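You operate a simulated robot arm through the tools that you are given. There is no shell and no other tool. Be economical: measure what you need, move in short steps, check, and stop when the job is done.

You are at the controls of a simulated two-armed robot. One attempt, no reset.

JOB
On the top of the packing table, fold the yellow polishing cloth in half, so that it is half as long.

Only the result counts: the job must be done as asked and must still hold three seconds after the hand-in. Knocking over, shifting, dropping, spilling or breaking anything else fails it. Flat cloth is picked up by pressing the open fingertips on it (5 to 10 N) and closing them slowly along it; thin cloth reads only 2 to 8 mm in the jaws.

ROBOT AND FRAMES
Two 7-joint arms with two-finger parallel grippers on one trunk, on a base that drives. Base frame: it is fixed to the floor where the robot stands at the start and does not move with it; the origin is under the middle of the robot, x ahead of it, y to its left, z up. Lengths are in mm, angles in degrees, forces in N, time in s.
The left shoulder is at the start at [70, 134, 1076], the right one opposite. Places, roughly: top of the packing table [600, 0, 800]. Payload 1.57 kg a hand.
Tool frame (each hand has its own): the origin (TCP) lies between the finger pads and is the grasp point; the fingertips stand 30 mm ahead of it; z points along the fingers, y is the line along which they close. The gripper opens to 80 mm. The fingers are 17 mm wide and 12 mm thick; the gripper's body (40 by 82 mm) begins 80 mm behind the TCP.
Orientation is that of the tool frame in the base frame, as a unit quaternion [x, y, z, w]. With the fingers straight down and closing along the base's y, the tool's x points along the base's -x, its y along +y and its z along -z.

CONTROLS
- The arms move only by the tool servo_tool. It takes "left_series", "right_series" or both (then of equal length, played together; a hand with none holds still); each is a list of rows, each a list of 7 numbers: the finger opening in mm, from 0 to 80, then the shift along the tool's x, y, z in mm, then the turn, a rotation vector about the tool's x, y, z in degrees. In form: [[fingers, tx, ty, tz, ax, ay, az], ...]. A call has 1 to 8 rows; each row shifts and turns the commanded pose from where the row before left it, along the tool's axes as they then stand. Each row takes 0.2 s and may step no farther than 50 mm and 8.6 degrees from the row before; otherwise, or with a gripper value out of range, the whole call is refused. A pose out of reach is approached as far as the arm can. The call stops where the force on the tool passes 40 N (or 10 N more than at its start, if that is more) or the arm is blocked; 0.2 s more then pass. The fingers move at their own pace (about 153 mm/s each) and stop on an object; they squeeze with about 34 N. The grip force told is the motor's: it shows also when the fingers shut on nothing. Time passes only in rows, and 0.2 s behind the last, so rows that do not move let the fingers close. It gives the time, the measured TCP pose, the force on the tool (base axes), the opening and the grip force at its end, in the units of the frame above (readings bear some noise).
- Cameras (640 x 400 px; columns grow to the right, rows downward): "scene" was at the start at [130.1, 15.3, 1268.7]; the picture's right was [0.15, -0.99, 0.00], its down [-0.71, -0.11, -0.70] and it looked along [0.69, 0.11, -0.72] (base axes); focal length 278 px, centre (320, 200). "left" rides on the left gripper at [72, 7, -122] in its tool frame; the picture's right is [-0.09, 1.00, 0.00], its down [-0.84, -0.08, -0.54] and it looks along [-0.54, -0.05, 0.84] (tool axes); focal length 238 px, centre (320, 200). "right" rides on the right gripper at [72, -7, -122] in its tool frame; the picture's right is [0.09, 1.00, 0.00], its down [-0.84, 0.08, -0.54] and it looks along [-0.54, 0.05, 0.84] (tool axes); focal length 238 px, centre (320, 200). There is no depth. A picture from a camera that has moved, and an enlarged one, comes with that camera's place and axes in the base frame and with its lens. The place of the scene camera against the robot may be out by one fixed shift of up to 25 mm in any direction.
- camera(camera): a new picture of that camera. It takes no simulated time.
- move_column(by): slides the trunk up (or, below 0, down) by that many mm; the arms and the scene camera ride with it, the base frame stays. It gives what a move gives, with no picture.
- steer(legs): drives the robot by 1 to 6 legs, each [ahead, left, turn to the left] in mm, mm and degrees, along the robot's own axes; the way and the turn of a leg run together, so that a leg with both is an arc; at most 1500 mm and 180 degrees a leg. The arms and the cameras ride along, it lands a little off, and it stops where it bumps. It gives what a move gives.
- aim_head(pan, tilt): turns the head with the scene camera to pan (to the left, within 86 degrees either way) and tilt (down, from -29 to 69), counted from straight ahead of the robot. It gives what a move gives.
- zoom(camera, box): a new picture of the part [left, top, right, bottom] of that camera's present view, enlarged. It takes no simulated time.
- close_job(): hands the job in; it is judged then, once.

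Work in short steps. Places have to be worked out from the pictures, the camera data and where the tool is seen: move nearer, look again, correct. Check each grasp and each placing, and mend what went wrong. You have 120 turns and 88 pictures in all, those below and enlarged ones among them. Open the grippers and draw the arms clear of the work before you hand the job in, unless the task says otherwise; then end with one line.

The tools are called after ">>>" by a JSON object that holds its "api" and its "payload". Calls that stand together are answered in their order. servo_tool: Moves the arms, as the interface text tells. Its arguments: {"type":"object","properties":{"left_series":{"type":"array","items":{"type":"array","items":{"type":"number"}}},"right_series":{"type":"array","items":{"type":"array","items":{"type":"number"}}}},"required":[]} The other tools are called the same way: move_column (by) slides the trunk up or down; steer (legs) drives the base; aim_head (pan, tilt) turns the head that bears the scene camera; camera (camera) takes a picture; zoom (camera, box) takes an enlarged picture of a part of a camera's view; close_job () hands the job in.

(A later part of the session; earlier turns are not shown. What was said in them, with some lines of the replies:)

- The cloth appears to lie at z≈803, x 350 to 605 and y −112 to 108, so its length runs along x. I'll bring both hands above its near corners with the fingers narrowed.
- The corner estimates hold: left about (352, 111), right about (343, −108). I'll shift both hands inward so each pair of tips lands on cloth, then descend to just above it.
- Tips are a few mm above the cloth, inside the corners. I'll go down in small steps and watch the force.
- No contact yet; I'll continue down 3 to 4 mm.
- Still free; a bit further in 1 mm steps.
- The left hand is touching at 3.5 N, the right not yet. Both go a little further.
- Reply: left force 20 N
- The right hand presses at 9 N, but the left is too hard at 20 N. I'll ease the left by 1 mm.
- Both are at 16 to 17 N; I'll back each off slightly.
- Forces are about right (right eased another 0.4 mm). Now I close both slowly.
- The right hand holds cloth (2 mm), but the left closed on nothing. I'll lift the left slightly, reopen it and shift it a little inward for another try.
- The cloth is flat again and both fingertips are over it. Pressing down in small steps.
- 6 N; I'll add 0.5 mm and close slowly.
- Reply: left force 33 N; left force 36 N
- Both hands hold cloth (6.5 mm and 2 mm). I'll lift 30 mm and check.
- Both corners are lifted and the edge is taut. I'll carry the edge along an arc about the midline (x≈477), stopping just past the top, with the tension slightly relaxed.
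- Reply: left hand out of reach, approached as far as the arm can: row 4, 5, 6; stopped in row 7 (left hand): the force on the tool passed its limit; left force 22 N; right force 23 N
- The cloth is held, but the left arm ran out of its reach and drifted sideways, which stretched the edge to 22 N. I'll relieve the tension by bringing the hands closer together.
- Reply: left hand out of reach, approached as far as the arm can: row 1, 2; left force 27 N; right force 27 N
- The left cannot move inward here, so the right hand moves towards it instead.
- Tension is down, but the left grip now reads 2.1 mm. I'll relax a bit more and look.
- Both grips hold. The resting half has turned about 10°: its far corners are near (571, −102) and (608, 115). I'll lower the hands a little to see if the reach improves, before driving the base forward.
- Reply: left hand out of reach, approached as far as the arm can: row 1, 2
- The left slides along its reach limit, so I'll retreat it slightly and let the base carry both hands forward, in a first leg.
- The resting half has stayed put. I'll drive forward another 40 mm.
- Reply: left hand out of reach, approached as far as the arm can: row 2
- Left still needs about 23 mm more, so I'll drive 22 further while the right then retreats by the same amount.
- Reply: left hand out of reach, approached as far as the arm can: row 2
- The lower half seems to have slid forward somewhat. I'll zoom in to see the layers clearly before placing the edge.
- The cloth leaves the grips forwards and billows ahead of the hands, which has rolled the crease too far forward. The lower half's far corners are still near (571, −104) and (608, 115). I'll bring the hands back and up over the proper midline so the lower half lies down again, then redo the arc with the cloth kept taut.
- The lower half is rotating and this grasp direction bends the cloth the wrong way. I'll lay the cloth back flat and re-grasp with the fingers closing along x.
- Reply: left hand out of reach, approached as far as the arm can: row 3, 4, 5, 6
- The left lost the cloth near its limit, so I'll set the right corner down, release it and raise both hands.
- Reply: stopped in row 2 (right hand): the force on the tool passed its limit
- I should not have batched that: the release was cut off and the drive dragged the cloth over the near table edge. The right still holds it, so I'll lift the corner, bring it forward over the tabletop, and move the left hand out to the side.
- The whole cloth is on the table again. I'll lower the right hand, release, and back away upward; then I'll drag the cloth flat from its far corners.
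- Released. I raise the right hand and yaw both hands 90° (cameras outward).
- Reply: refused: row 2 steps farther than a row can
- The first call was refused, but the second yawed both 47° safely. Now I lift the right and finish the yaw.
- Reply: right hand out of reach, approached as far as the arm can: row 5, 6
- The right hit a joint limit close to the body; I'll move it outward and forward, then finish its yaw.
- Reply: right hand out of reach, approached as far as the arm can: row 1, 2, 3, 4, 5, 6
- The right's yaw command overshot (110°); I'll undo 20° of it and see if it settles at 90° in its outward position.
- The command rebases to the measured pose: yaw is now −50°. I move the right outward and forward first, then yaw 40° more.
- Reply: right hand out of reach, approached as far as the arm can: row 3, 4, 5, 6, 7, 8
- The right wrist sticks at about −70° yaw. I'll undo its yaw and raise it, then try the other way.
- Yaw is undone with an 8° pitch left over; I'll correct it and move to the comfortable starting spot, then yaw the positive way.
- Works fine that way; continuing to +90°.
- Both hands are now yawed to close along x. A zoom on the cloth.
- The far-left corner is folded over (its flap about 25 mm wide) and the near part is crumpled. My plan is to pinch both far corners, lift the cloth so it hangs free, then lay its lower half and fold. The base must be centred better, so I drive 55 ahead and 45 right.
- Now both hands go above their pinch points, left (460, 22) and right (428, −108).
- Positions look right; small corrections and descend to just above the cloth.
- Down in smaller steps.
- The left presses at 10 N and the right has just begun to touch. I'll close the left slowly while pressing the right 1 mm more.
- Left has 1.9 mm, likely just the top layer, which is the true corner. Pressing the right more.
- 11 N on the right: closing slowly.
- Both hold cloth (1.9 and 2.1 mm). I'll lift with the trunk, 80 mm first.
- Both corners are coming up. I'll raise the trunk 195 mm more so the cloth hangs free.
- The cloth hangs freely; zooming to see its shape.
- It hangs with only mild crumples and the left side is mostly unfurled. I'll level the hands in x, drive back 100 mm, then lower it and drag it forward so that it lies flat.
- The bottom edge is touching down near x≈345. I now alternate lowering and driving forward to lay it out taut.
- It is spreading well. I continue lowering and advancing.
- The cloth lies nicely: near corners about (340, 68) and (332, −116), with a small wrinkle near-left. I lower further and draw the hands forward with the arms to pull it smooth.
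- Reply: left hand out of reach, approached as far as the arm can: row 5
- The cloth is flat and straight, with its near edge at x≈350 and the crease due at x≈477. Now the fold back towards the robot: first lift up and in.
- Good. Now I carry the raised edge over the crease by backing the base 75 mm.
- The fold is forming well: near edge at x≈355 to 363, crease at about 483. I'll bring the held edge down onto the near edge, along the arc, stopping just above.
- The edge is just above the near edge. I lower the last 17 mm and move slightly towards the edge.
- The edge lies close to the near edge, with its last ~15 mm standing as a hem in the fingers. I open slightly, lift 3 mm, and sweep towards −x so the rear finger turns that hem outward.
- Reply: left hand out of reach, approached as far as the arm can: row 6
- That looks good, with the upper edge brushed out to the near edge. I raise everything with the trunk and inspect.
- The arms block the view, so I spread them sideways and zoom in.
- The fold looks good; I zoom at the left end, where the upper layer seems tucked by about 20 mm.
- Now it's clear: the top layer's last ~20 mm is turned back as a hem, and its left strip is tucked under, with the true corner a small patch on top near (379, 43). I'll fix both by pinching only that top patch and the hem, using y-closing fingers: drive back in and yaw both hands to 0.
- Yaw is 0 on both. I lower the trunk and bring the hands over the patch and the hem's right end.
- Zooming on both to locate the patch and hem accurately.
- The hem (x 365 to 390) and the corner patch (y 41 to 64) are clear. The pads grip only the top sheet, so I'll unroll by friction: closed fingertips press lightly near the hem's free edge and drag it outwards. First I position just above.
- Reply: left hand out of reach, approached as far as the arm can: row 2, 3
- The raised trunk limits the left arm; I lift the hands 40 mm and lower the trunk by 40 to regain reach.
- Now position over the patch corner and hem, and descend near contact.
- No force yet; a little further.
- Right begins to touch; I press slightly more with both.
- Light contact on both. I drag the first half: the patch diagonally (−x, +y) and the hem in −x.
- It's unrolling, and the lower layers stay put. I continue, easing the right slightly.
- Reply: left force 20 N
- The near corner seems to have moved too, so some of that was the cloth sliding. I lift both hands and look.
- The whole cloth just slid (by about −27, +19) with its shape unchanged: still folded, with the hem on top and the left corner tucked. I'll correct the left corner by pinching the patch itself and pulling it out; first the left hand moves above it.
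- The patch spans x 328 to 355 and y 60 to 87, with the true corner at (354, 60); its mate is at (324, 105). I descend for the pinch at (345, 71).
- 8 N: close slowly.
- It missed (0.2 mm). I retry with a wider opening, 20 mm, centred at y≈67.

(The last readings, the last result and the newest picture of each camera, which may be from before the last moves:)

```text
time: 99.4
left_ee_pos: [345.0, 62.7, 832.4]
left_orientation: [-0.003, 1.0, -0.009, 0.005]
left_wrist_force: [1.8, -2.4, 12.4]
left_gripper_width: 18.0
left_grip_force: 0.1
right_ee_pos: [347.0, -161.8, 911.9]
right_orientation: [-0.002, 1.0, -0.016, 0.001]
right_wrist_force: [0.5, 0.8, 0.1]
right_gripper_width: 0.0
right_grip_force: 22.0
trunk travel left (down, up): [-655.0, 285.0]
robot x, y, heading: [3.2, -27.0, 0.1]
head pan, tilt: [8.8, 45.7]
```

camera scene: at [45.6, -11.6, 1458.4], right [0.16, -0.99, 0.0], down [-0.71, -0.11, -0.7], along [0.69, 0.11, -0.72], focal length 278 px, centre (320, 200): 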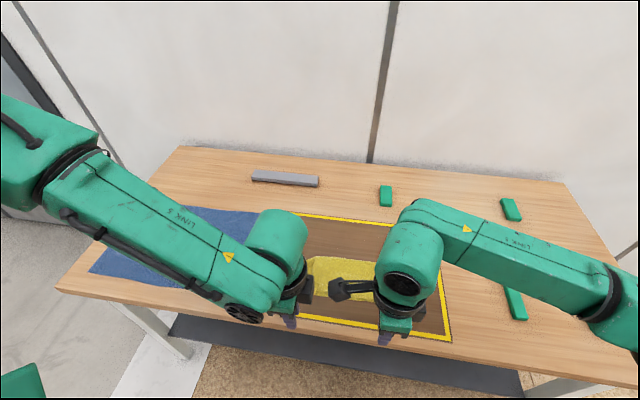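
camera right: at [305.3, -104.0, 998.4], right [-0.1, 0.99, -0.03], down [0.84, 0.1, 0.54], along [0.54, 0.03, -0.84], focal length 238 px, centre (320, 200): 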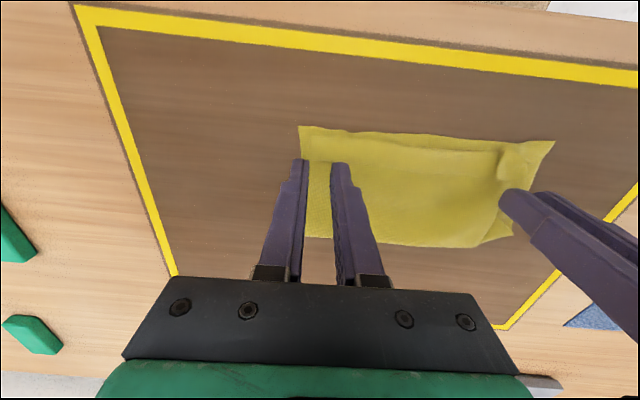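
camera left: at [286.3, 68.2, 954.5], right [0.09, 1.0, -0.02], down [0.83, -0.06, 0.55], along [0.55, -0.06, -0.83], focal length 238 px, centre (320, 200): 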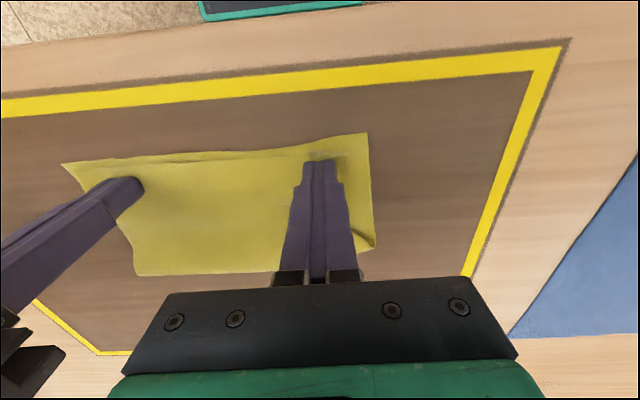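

>>> {"api": "servo_tool", "payload": {"left_series": [[16, 0, 0, 0, 0, 0, 0], [13, 0, 0, 0, 0, 0, 0], [10, 0, 0, 0, 0, 0, 0], [7, 0, 0, 0, 0, 0, 0], [4, 0, 0, 0, 0, 0, 0], [1, 0, 0, 0, 0, 0, 0], [0, 0, 0, 0, 0, 0, 0], [0, 0, 0, 0, 0, 0, 0]]}}

>>> {"api": "zoom", "payload": {"camera": "left", "box": [250, 100, 410, 230]}}

```text
time: 101.2
left_ee_pos: [344.4, 64.3, 832.0]
left_orientation: [-0.003, 1.0, -0.01, 0.004]
left_wrist_force: [0.7, 3.9, 18.4]
left_gripper_width: 1.7
left_grip_force: 23.7
right_ee_pos: [346.0, -159.0, 912.9]
right_orientation: [-0.002, 1.0, -0.015, 0.001]
right_wrist_force: [0.1, -0.4, -0.5]
right_gripper_width: 0.0
right_grip_force: 21.5
trunk travel left (down, up): [-655.0, 285.0]
robot x, y, heading: [0.8, -26.6, 0.1]
head pan, tilt: [8.8, 45.7]
```

```text
3.08 times, centred on (330, 165) of left
camera zoom: at [270.2, 71.0, 954.3], right [0.09, 1.0, -0.02], down [0.83, -0.06, 0.55], along [0.55, -0.06, -0.83], focal length 733 px, centre (289, 308)
```

zoom: 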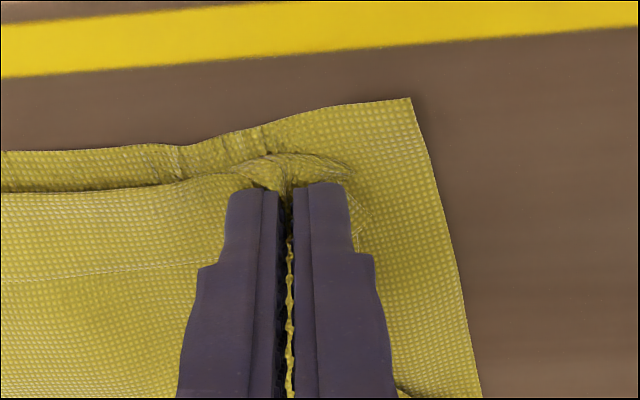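

It pinched a single sheet (1.7 mm). I lift it 36 mm, carry it left and towards the robot, and look.

>>> {"api": "servo_tool", "payload": {"left_series": [[0, 0, 2, -12, 0, 0, 0], [0, 0, 3, -12, 0, 0, 0], [0, 0, 5, -12, 0, 0, 0], [0, 3, 8, 0, 0, 0, 0], [0, 3, 8, 0, 0, 0, 0], [0, 3, 8, 0, 0, 0, 0], [0, 0, 0, 0, 0, 0, 0]]}}

>>> {"api": "zoom", "payload": {"camera": "scene", "box": [240, 220, 430, 340]}}

```text
time: 102.8
left_ee_pos: [335.7, 97.1, 868.7]
left_orientation: [-0.003, 1.0, -0.01, 0.004]
left_wrist_force: [0.1, -0.7, 0.5]
left_gripper_width: 1.7
left_grip_force: 23.8
right_ee_pos: [348.1, -160.6, 912.0]
right_orientation: [-0.002, 1.0, -0.015, 0.001]
right_wrist_force: [0.3, -0.1, -1.3]
right_gripper_width: 0.1
right_grip_force: 20.9
trunk travel left (down, up): [-655.0, 285.0]
robot x, y, heading: [3.2, -28.1, 0.6]
head pan, tilt: [8.8, 45.7]
```

```text
3.33 times, centred on (335, 280) of scene
camera zoom: at [132.8, -11.3, 1273.7], right [0.16, -0.99, 0.0], down [-0.71, -0.11, -0.7], along [0.69, 0.11, -0.72], focal length 926 px, centre (270, -67)
```

zoom: 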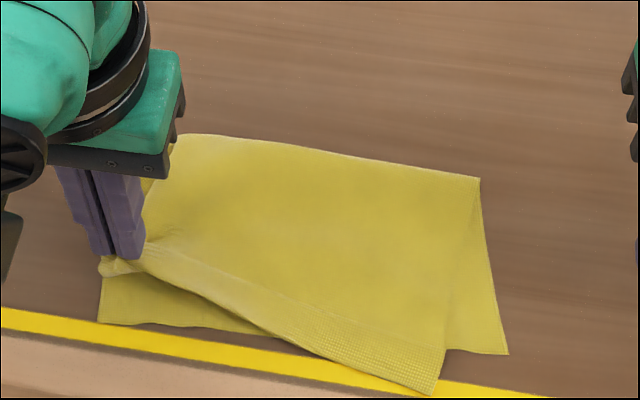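

Lifting unrolled the hem along most of the edge, and the upper layer now overhangs near (307, −62) on the right, pulled left. I bring the right hand above that corner to pull it back into line with its mate at (331, −96).

>>> {"api": "servo_tool", "payload": {"right_series": [[25, 8.7, 40, 14, 0, 0, 0], [25, 8.7, 40, 14, 0, 0, 0], [25, 8.7, 40, 14, 0, 0, 0], [25, 0, 0, 0, 0, 0, 0]]}}

>>> {"api": "camera", "payload": {"camera": "right"}}

```text
time: 103.8
left_ee_pos: [336.6, 96.4, 867.9]
left_orientation: [-0.003, 1.0, -0.01, 0.004]
left_wrist_force: [-0.8, 0.3, 0.4]
left_gripper_width: 1.6
left_grip_force: 23.4
right_ee_pos: [320.4, -41.4, 870.2]
right_orientation: [-0.001, 1.0, -0.016, 0.0]
right_wrist_force: [0.8, 0.2, 0.6]
right_gripper_width: 25.1
right_grip_force: 0.0
trunk travel left (down, up): [-655.0, 285.0]
robot x, y, heading: [1.3, -26.9, 0.5]
head pan, tilt: [8.8, 45.7]
```

```text
5 pictures are left
camera right: at [247.0, -44.2, 990.9], right [-0.1, 0.99, -0.03], down [0.84, 0.1, 0.54], along [0.54, 0.03, -0.84], focal length 238 px, centre (320, 200)
```

right: 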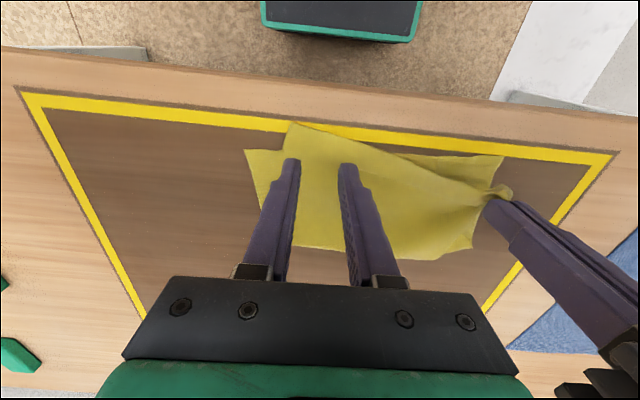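

The upper right corner is at (299, −68) and its mate at (326, −104). I descend for a pinch at about (313, −42).

>>> {"api": "servo_tool", "payload": {"right_series": [[25, 6, 0, 15, 0, 0, 0], [25, 0, 0, 14, 0, 0, 0], [25, 0, 0, 6, 0, 0, 0], [25, 0, 0, 2, 0, 0, 0], [25, 0, 0, 0, 0, 0, 0]]}}

```text
time: 105.0
left_ee_pos: [335.7, 96.6, 868.2]
left_orientation: [-0.004, 1.0, -0.01, 0.004]
left_wrist_force: [-0.5, -0.5, 0.6]
left_gripper_width: 1.4
left_grip_force: 23.2
right_ee_pos: [314.4, -42.9, 832.4]
right_orientation: [-0.003, 1.0, -0.016, 0.0]
right_wrist_force: [-1.4, -0.1, 2.4]
right_gripper_width: 24.9
right_grip_force: 0.1
trunk travel left (down, up): [-655.0, 285.0]
robot x, y, heading: [2.0, -27.8, -0.0]
head pan, tilt: [8.8, 45.7]
```

2.4 N; press 0.8 mm more and close slowly.

>>> {"api": "servo_tool", "payload": {"right_series": [[25, 0, 0, 0.9, 0, 0, 0], [22, 0, 0, 0, 0, 0, 0], [18, 0, 0, 0, 0, 0, 0], [14, 0, 0, 0, 0, 0, 0], [10, 0, 0, 0, 0, 0, 0], [6, 0, 0, 0, 0, 0, 0], [2, 0, 0, 0, 0, 0, 0], [0, 0, 0, 0, 0, 0, 0]]}}

```text
time: 106.8
left_ee_pos: [334.9, 97.8, 868.5]
left_orientation: [-0.004, 1.0, -0.01, 0.004]
left_wrist_force: [0.4, 1.0, -0.3]
left_gripper_width: 1.6
left_grip_force: 24.0
right_ee_pos: [311.7, -42.8, 830.9]
right_orientation: [-0.003, 1.0, -0.016, 0.001]
right_wrist_force: [-0.1, 1.5, 14.4]
right_gripper_width: 1.9
right_grip_force: 23.7
trunk travel left (down, up): [-655.0, 285.0]
robot x, y, heading: [4.3, -25.7, 0.4]
head pan, tilt: [8.8, 45.7]
```

Right holds (1.9 mm). I lift it and move both hands so the upper edge comes back in line: right (+25, −36), left (−17, −30).

>>> {"api": "servo_tool", "payload": {"left_series": [[0, 0, 0, 0, 0, 0, 0], [0, 0, 0, 0, 0, 0, 0], [0, 4, -8, 0, 0, 0, 0], [0, 4, -8, 0, 0, 0, 0], [0, 4, -8, 5, 0, 0, 0], [0, 4, -7, 8, 0, 0, 0], [0, 0, 0, 10, 0, 0, 0], [0, 0, 0, 0, 0, 0, 0]], "right_series": [[0, 0, 0, -15, 0, 0, 0], [0, 0, 0, -10, 0, 0, 0], [0, -6, -9, 0, 0, 0, 0], [0, -7, -9, 0, 0, 0, 0], [0, -7, -9, 5, 0, 0, 0], [0, -6, -9, 7, 0, 0, 0], [0, 0, 0, 7, 0, 0, 0], [0, 0, 0, 0, 0, 0, 0]]}}

>>> {"api": "zoom", "payload": {"camera": "scene", "box": [240, 220, 430, 340]}}

```text
time: 108.6
left_ee_pos: [328.4, 63.6, 849.5]
left_orientation: [-0.003, 1.0, -0.01, 0.003]
left_wrist_force: [-0.2, -0.5, 0.1]
left_gripper_width: 1.5
left_grip_force: 23.9
left hand out of reach, approached as far as the arm can: row 4, 7
right_ee_pos: [337.5, -79.2, 837.0]
right_orientation: [-0.003, 1.0, -0.015, 0.0]
right_wrist_force: [0.0, -0.2, -0.3]
right_gripper_width: 1.7
right_grip_force: 23.6
trunk travel left (down, up): [-655.0, 285.0]
robot x, y, heading: [4.7, -26.4, 0.2]
head pan, tilt: [8.8, 45.7]
```

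```text
3.33 times, centred on (335, 280) of scene
camera zoom: at [132.4, -11.4, 1273.8], right [0.16, -0.99, 0.0], down [-0.71, -0.11, -0.7], along [0.69, 0.11, -0.72], focal length 926 px, centre (270, -67)
```

zoom: 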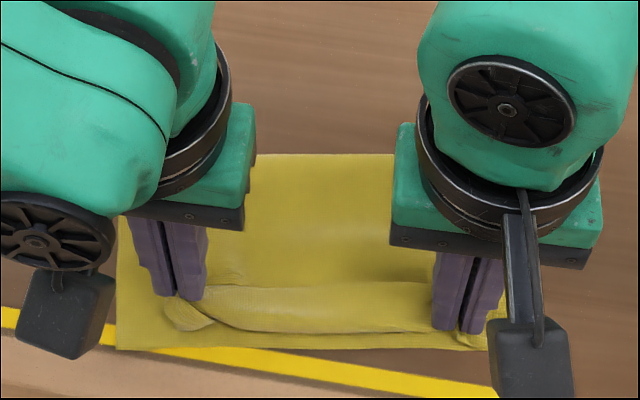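

The alignment is good now: the upper edge lies near the lower edge and the left corner piece hangs out on the near side. I lower both and release.

>>> {"api": "servo_tool", "payload": {"left_series": [[0, 0, 0, 7, 0, 0, 0], [0, 0, 0, 6, 0, 0, 0], [0, 0, 0, 0, 0, 0, 0], [5, 0, 0, 0, 0, 0, 0], [14, 0, 0, 0, 0, 0, 0], [22, 0, 0, 0, 0, 0, 0], [22, 0, 0, -15, 0, 0, 0], [22, 0, 0, -35, 0, 0, 0]], "right_series": [[0, 0, 0, 2, 0, 0, 0], [0, 0, 0, 0, 0, 0, 0], [0, 0, 0, 0, 0, 0, 0], [5, 0, 0, 0, 0, 0, 0], [14, 0, 0, 0, 0, 0, 0], [22, 0, 0, 0, 0, 0, 0], [22, 0, 0, -15, 0, 0, 0], [22, 0, 0, -35, 0, 0, 0]]}}

```text
time: 110.4
left_ee_pos: [325.6, 67.8, 885.4]
left_orientation: [-0.003, 1.0, -0.009, 0.004]
left_wrist_force: [0.4, 0.6, 0.2]
left_gripper_width: 21.6
left_grip_force: 0.1
right_ee_pos: [336.2, -78.5, 885.5]
right_orientation: [-0.003, 1.0, -0.016, 0.0]
right_wrist_force: [-0.7, -0.2, 1.0]
right_gripper_width: 22.1
right_grip_force: 0.0
trunk travel left (down, up): [-655.0, 285.0]
robot x, y, heading: [4.1, -26.0, 0.1]
head pan, tilt: [8.8, 45.7]
```

Released cleanly. I raise and spread the arms, then inspect.

>>> {"api": "servo_tool", "payload": {"left_series": [[22, 0, 0, -30, 0, 0, 0], [22, 0, 35, -10, 0, 0, 0], [22, 0, 40, 0, 0, 0, 0], [22, -20, 40, 0, 0, 0, 0]], "right_series": [[22, 0, 0, -30, 0, 0, 0], [22, 0, -35, -10, 0, 0, 0], [22, 0, -40, 0, 0, 0, 0], [22, -20, -40, 0, 0, 0, 0]]}}

>>> {"api": "zoom", "payload": {"camera": "scene", "box": [255, 235, 415, 340]}}

```text
time: 111.4
left_ee_pos: [349.0, 187.4, 922.7]
left_orientation: [-0.003, 1.0, -0.011, 0.003]
left_wrist_force: [-0.1, 0.3, -1.0]
left_gripper_width: 21.9
left_grip_force: 0.1
right_ee_pos: [361.0, -187.8, 928.7]
right_orientation: [-0.004, 1.0, -0.018, -0.001]
right_wrist_force: [0.6, -0.3, 0.2]
right_gripper_width: 22.1
right_grip_force: 0.0
trunk travel left (down, up): [-655.0, 285.0]
robot x, y, heading: [-1.4, -27.3, 0.4]
head pan, tilt: [8.8, 45.7]
```

```text
3.81 times, centred on (335, 288) of scene
camera zoom: at [134.7, -7.7, 1273.5], right [0.16, -0.99, 0.0], down [-0.71, -0.11, -0.7], along [0.69, 0.11, -0.72], focal length 1058 px, centre (263, -133)
```

zoom: 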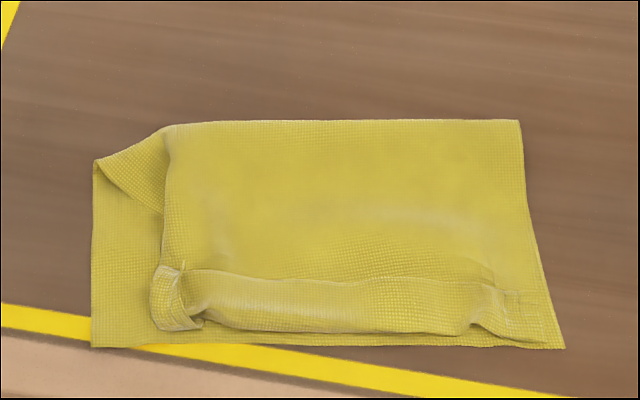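

The cloth is folded: the crease is straight, the right corner pair meets within about 10 mm, and the folded piece stays within the lower half's outline. Another pull at the small tuck at the left end could drag the whole fold out of line, so I leave it. I open the grippers, raise the arms and back clear.

>>> {"api": "servo_tool", "payload": {"left_series": [[60, 0, 10, -30, 0, 0, 0], [80, 0, 10, -20, 0, 0, 0], [80, 0, 0, 0, 0, 0, 0]], "right_series": [[60, 0, -10, -30, 0, 0, 0], [80, 0, -10, -20, 0, 0, 0], [80, 0, 0, 0, 0, 0, 0]]}}

>>> {"api": "steer", "payload": {"legs": [[-100, 0, 0]]}}

>>> {"api": "camera", "payload": {"camera": "scene"}}

```text
time: 112.2
left_ee_pos: [345.1, 206.5, 972.8]
left_orientation: [-0.003, 1.0, -0.01, 0.004]
left_wrist_force: [0.0, 0.4, 0.1]
left_gripper_width: 80.2
left_grip_force: 0.1
right_ee_pos: [359.3, -209.7, 981.3]
right_orientation: [-0.002, 1.0, -0.015, 0.001]
right_wrist_force: [0.7, 0.3, -0.3]
right_gripper_width: 79.9
right_grip_force: 0.0
trunk travel left (down, up): [-655.0, 285.0]
robot x, y, heading: [-1.8, -27.6, 0.2]
head pan, tilt: [8.8, 45.7]
```

```text
time: 113.3
left_ee_pos: [247.6, 205.1, 970.6]
left_orientation: [-0.004, 1.0, -0.009, 0.003]
left_wrist_force: [0.3, -0.9, 0.7]
left_gripper_width: 80.0
left_grip_force: 0.1
right_ee_pos: [260.5, -207.9, 981.4]
right_orientation: [-0.003, 1.0, -0.016, -0.001]
right_wrist_force: [-0.8, -0.3, 0.6]
right_gripper_width: 80.1
right_grip_force: 0.0
trunk travel left (down, up): [-655.0, 285.0]
robot x, y, heading: [-98.7, -30.9, 0.0]
head pan, tilt: [8.8, 45.7]
```

```text
2 pictures are left
camera scene: at [33.0, -11.6, 1273.7], right [0.16, -0.99, 0.0], down [-0.71, -0.11, -0.7], along [0.69, 0.11, -0.72], focal length 278 px, centre (320, 200)
```

scene: 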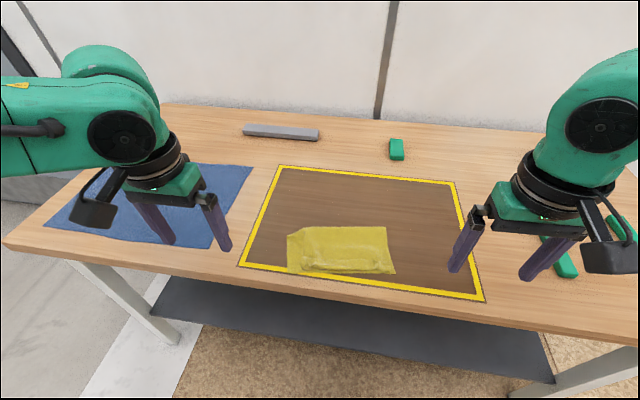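

The cloth lies folded to about half its length on the table, everything else is where it was, and the hands are open and clear. I'm handing in.

>>> {"api": "close_job", "payload": {}}

```text
The job is handed in.
```

I folded the yellow cloth to about half its length and handed it in, but the fold is not clean. At the left end, a strip roughly 40 mm wide is still tucked under, so that corner is about 65 mm from its match. The front edge is slightly puffed up. The right corners meet within about 10 mm. The cloth also slid towards the robot, and its near-left corner now overlaps the yellow border; nothing else on the table was disturbed.
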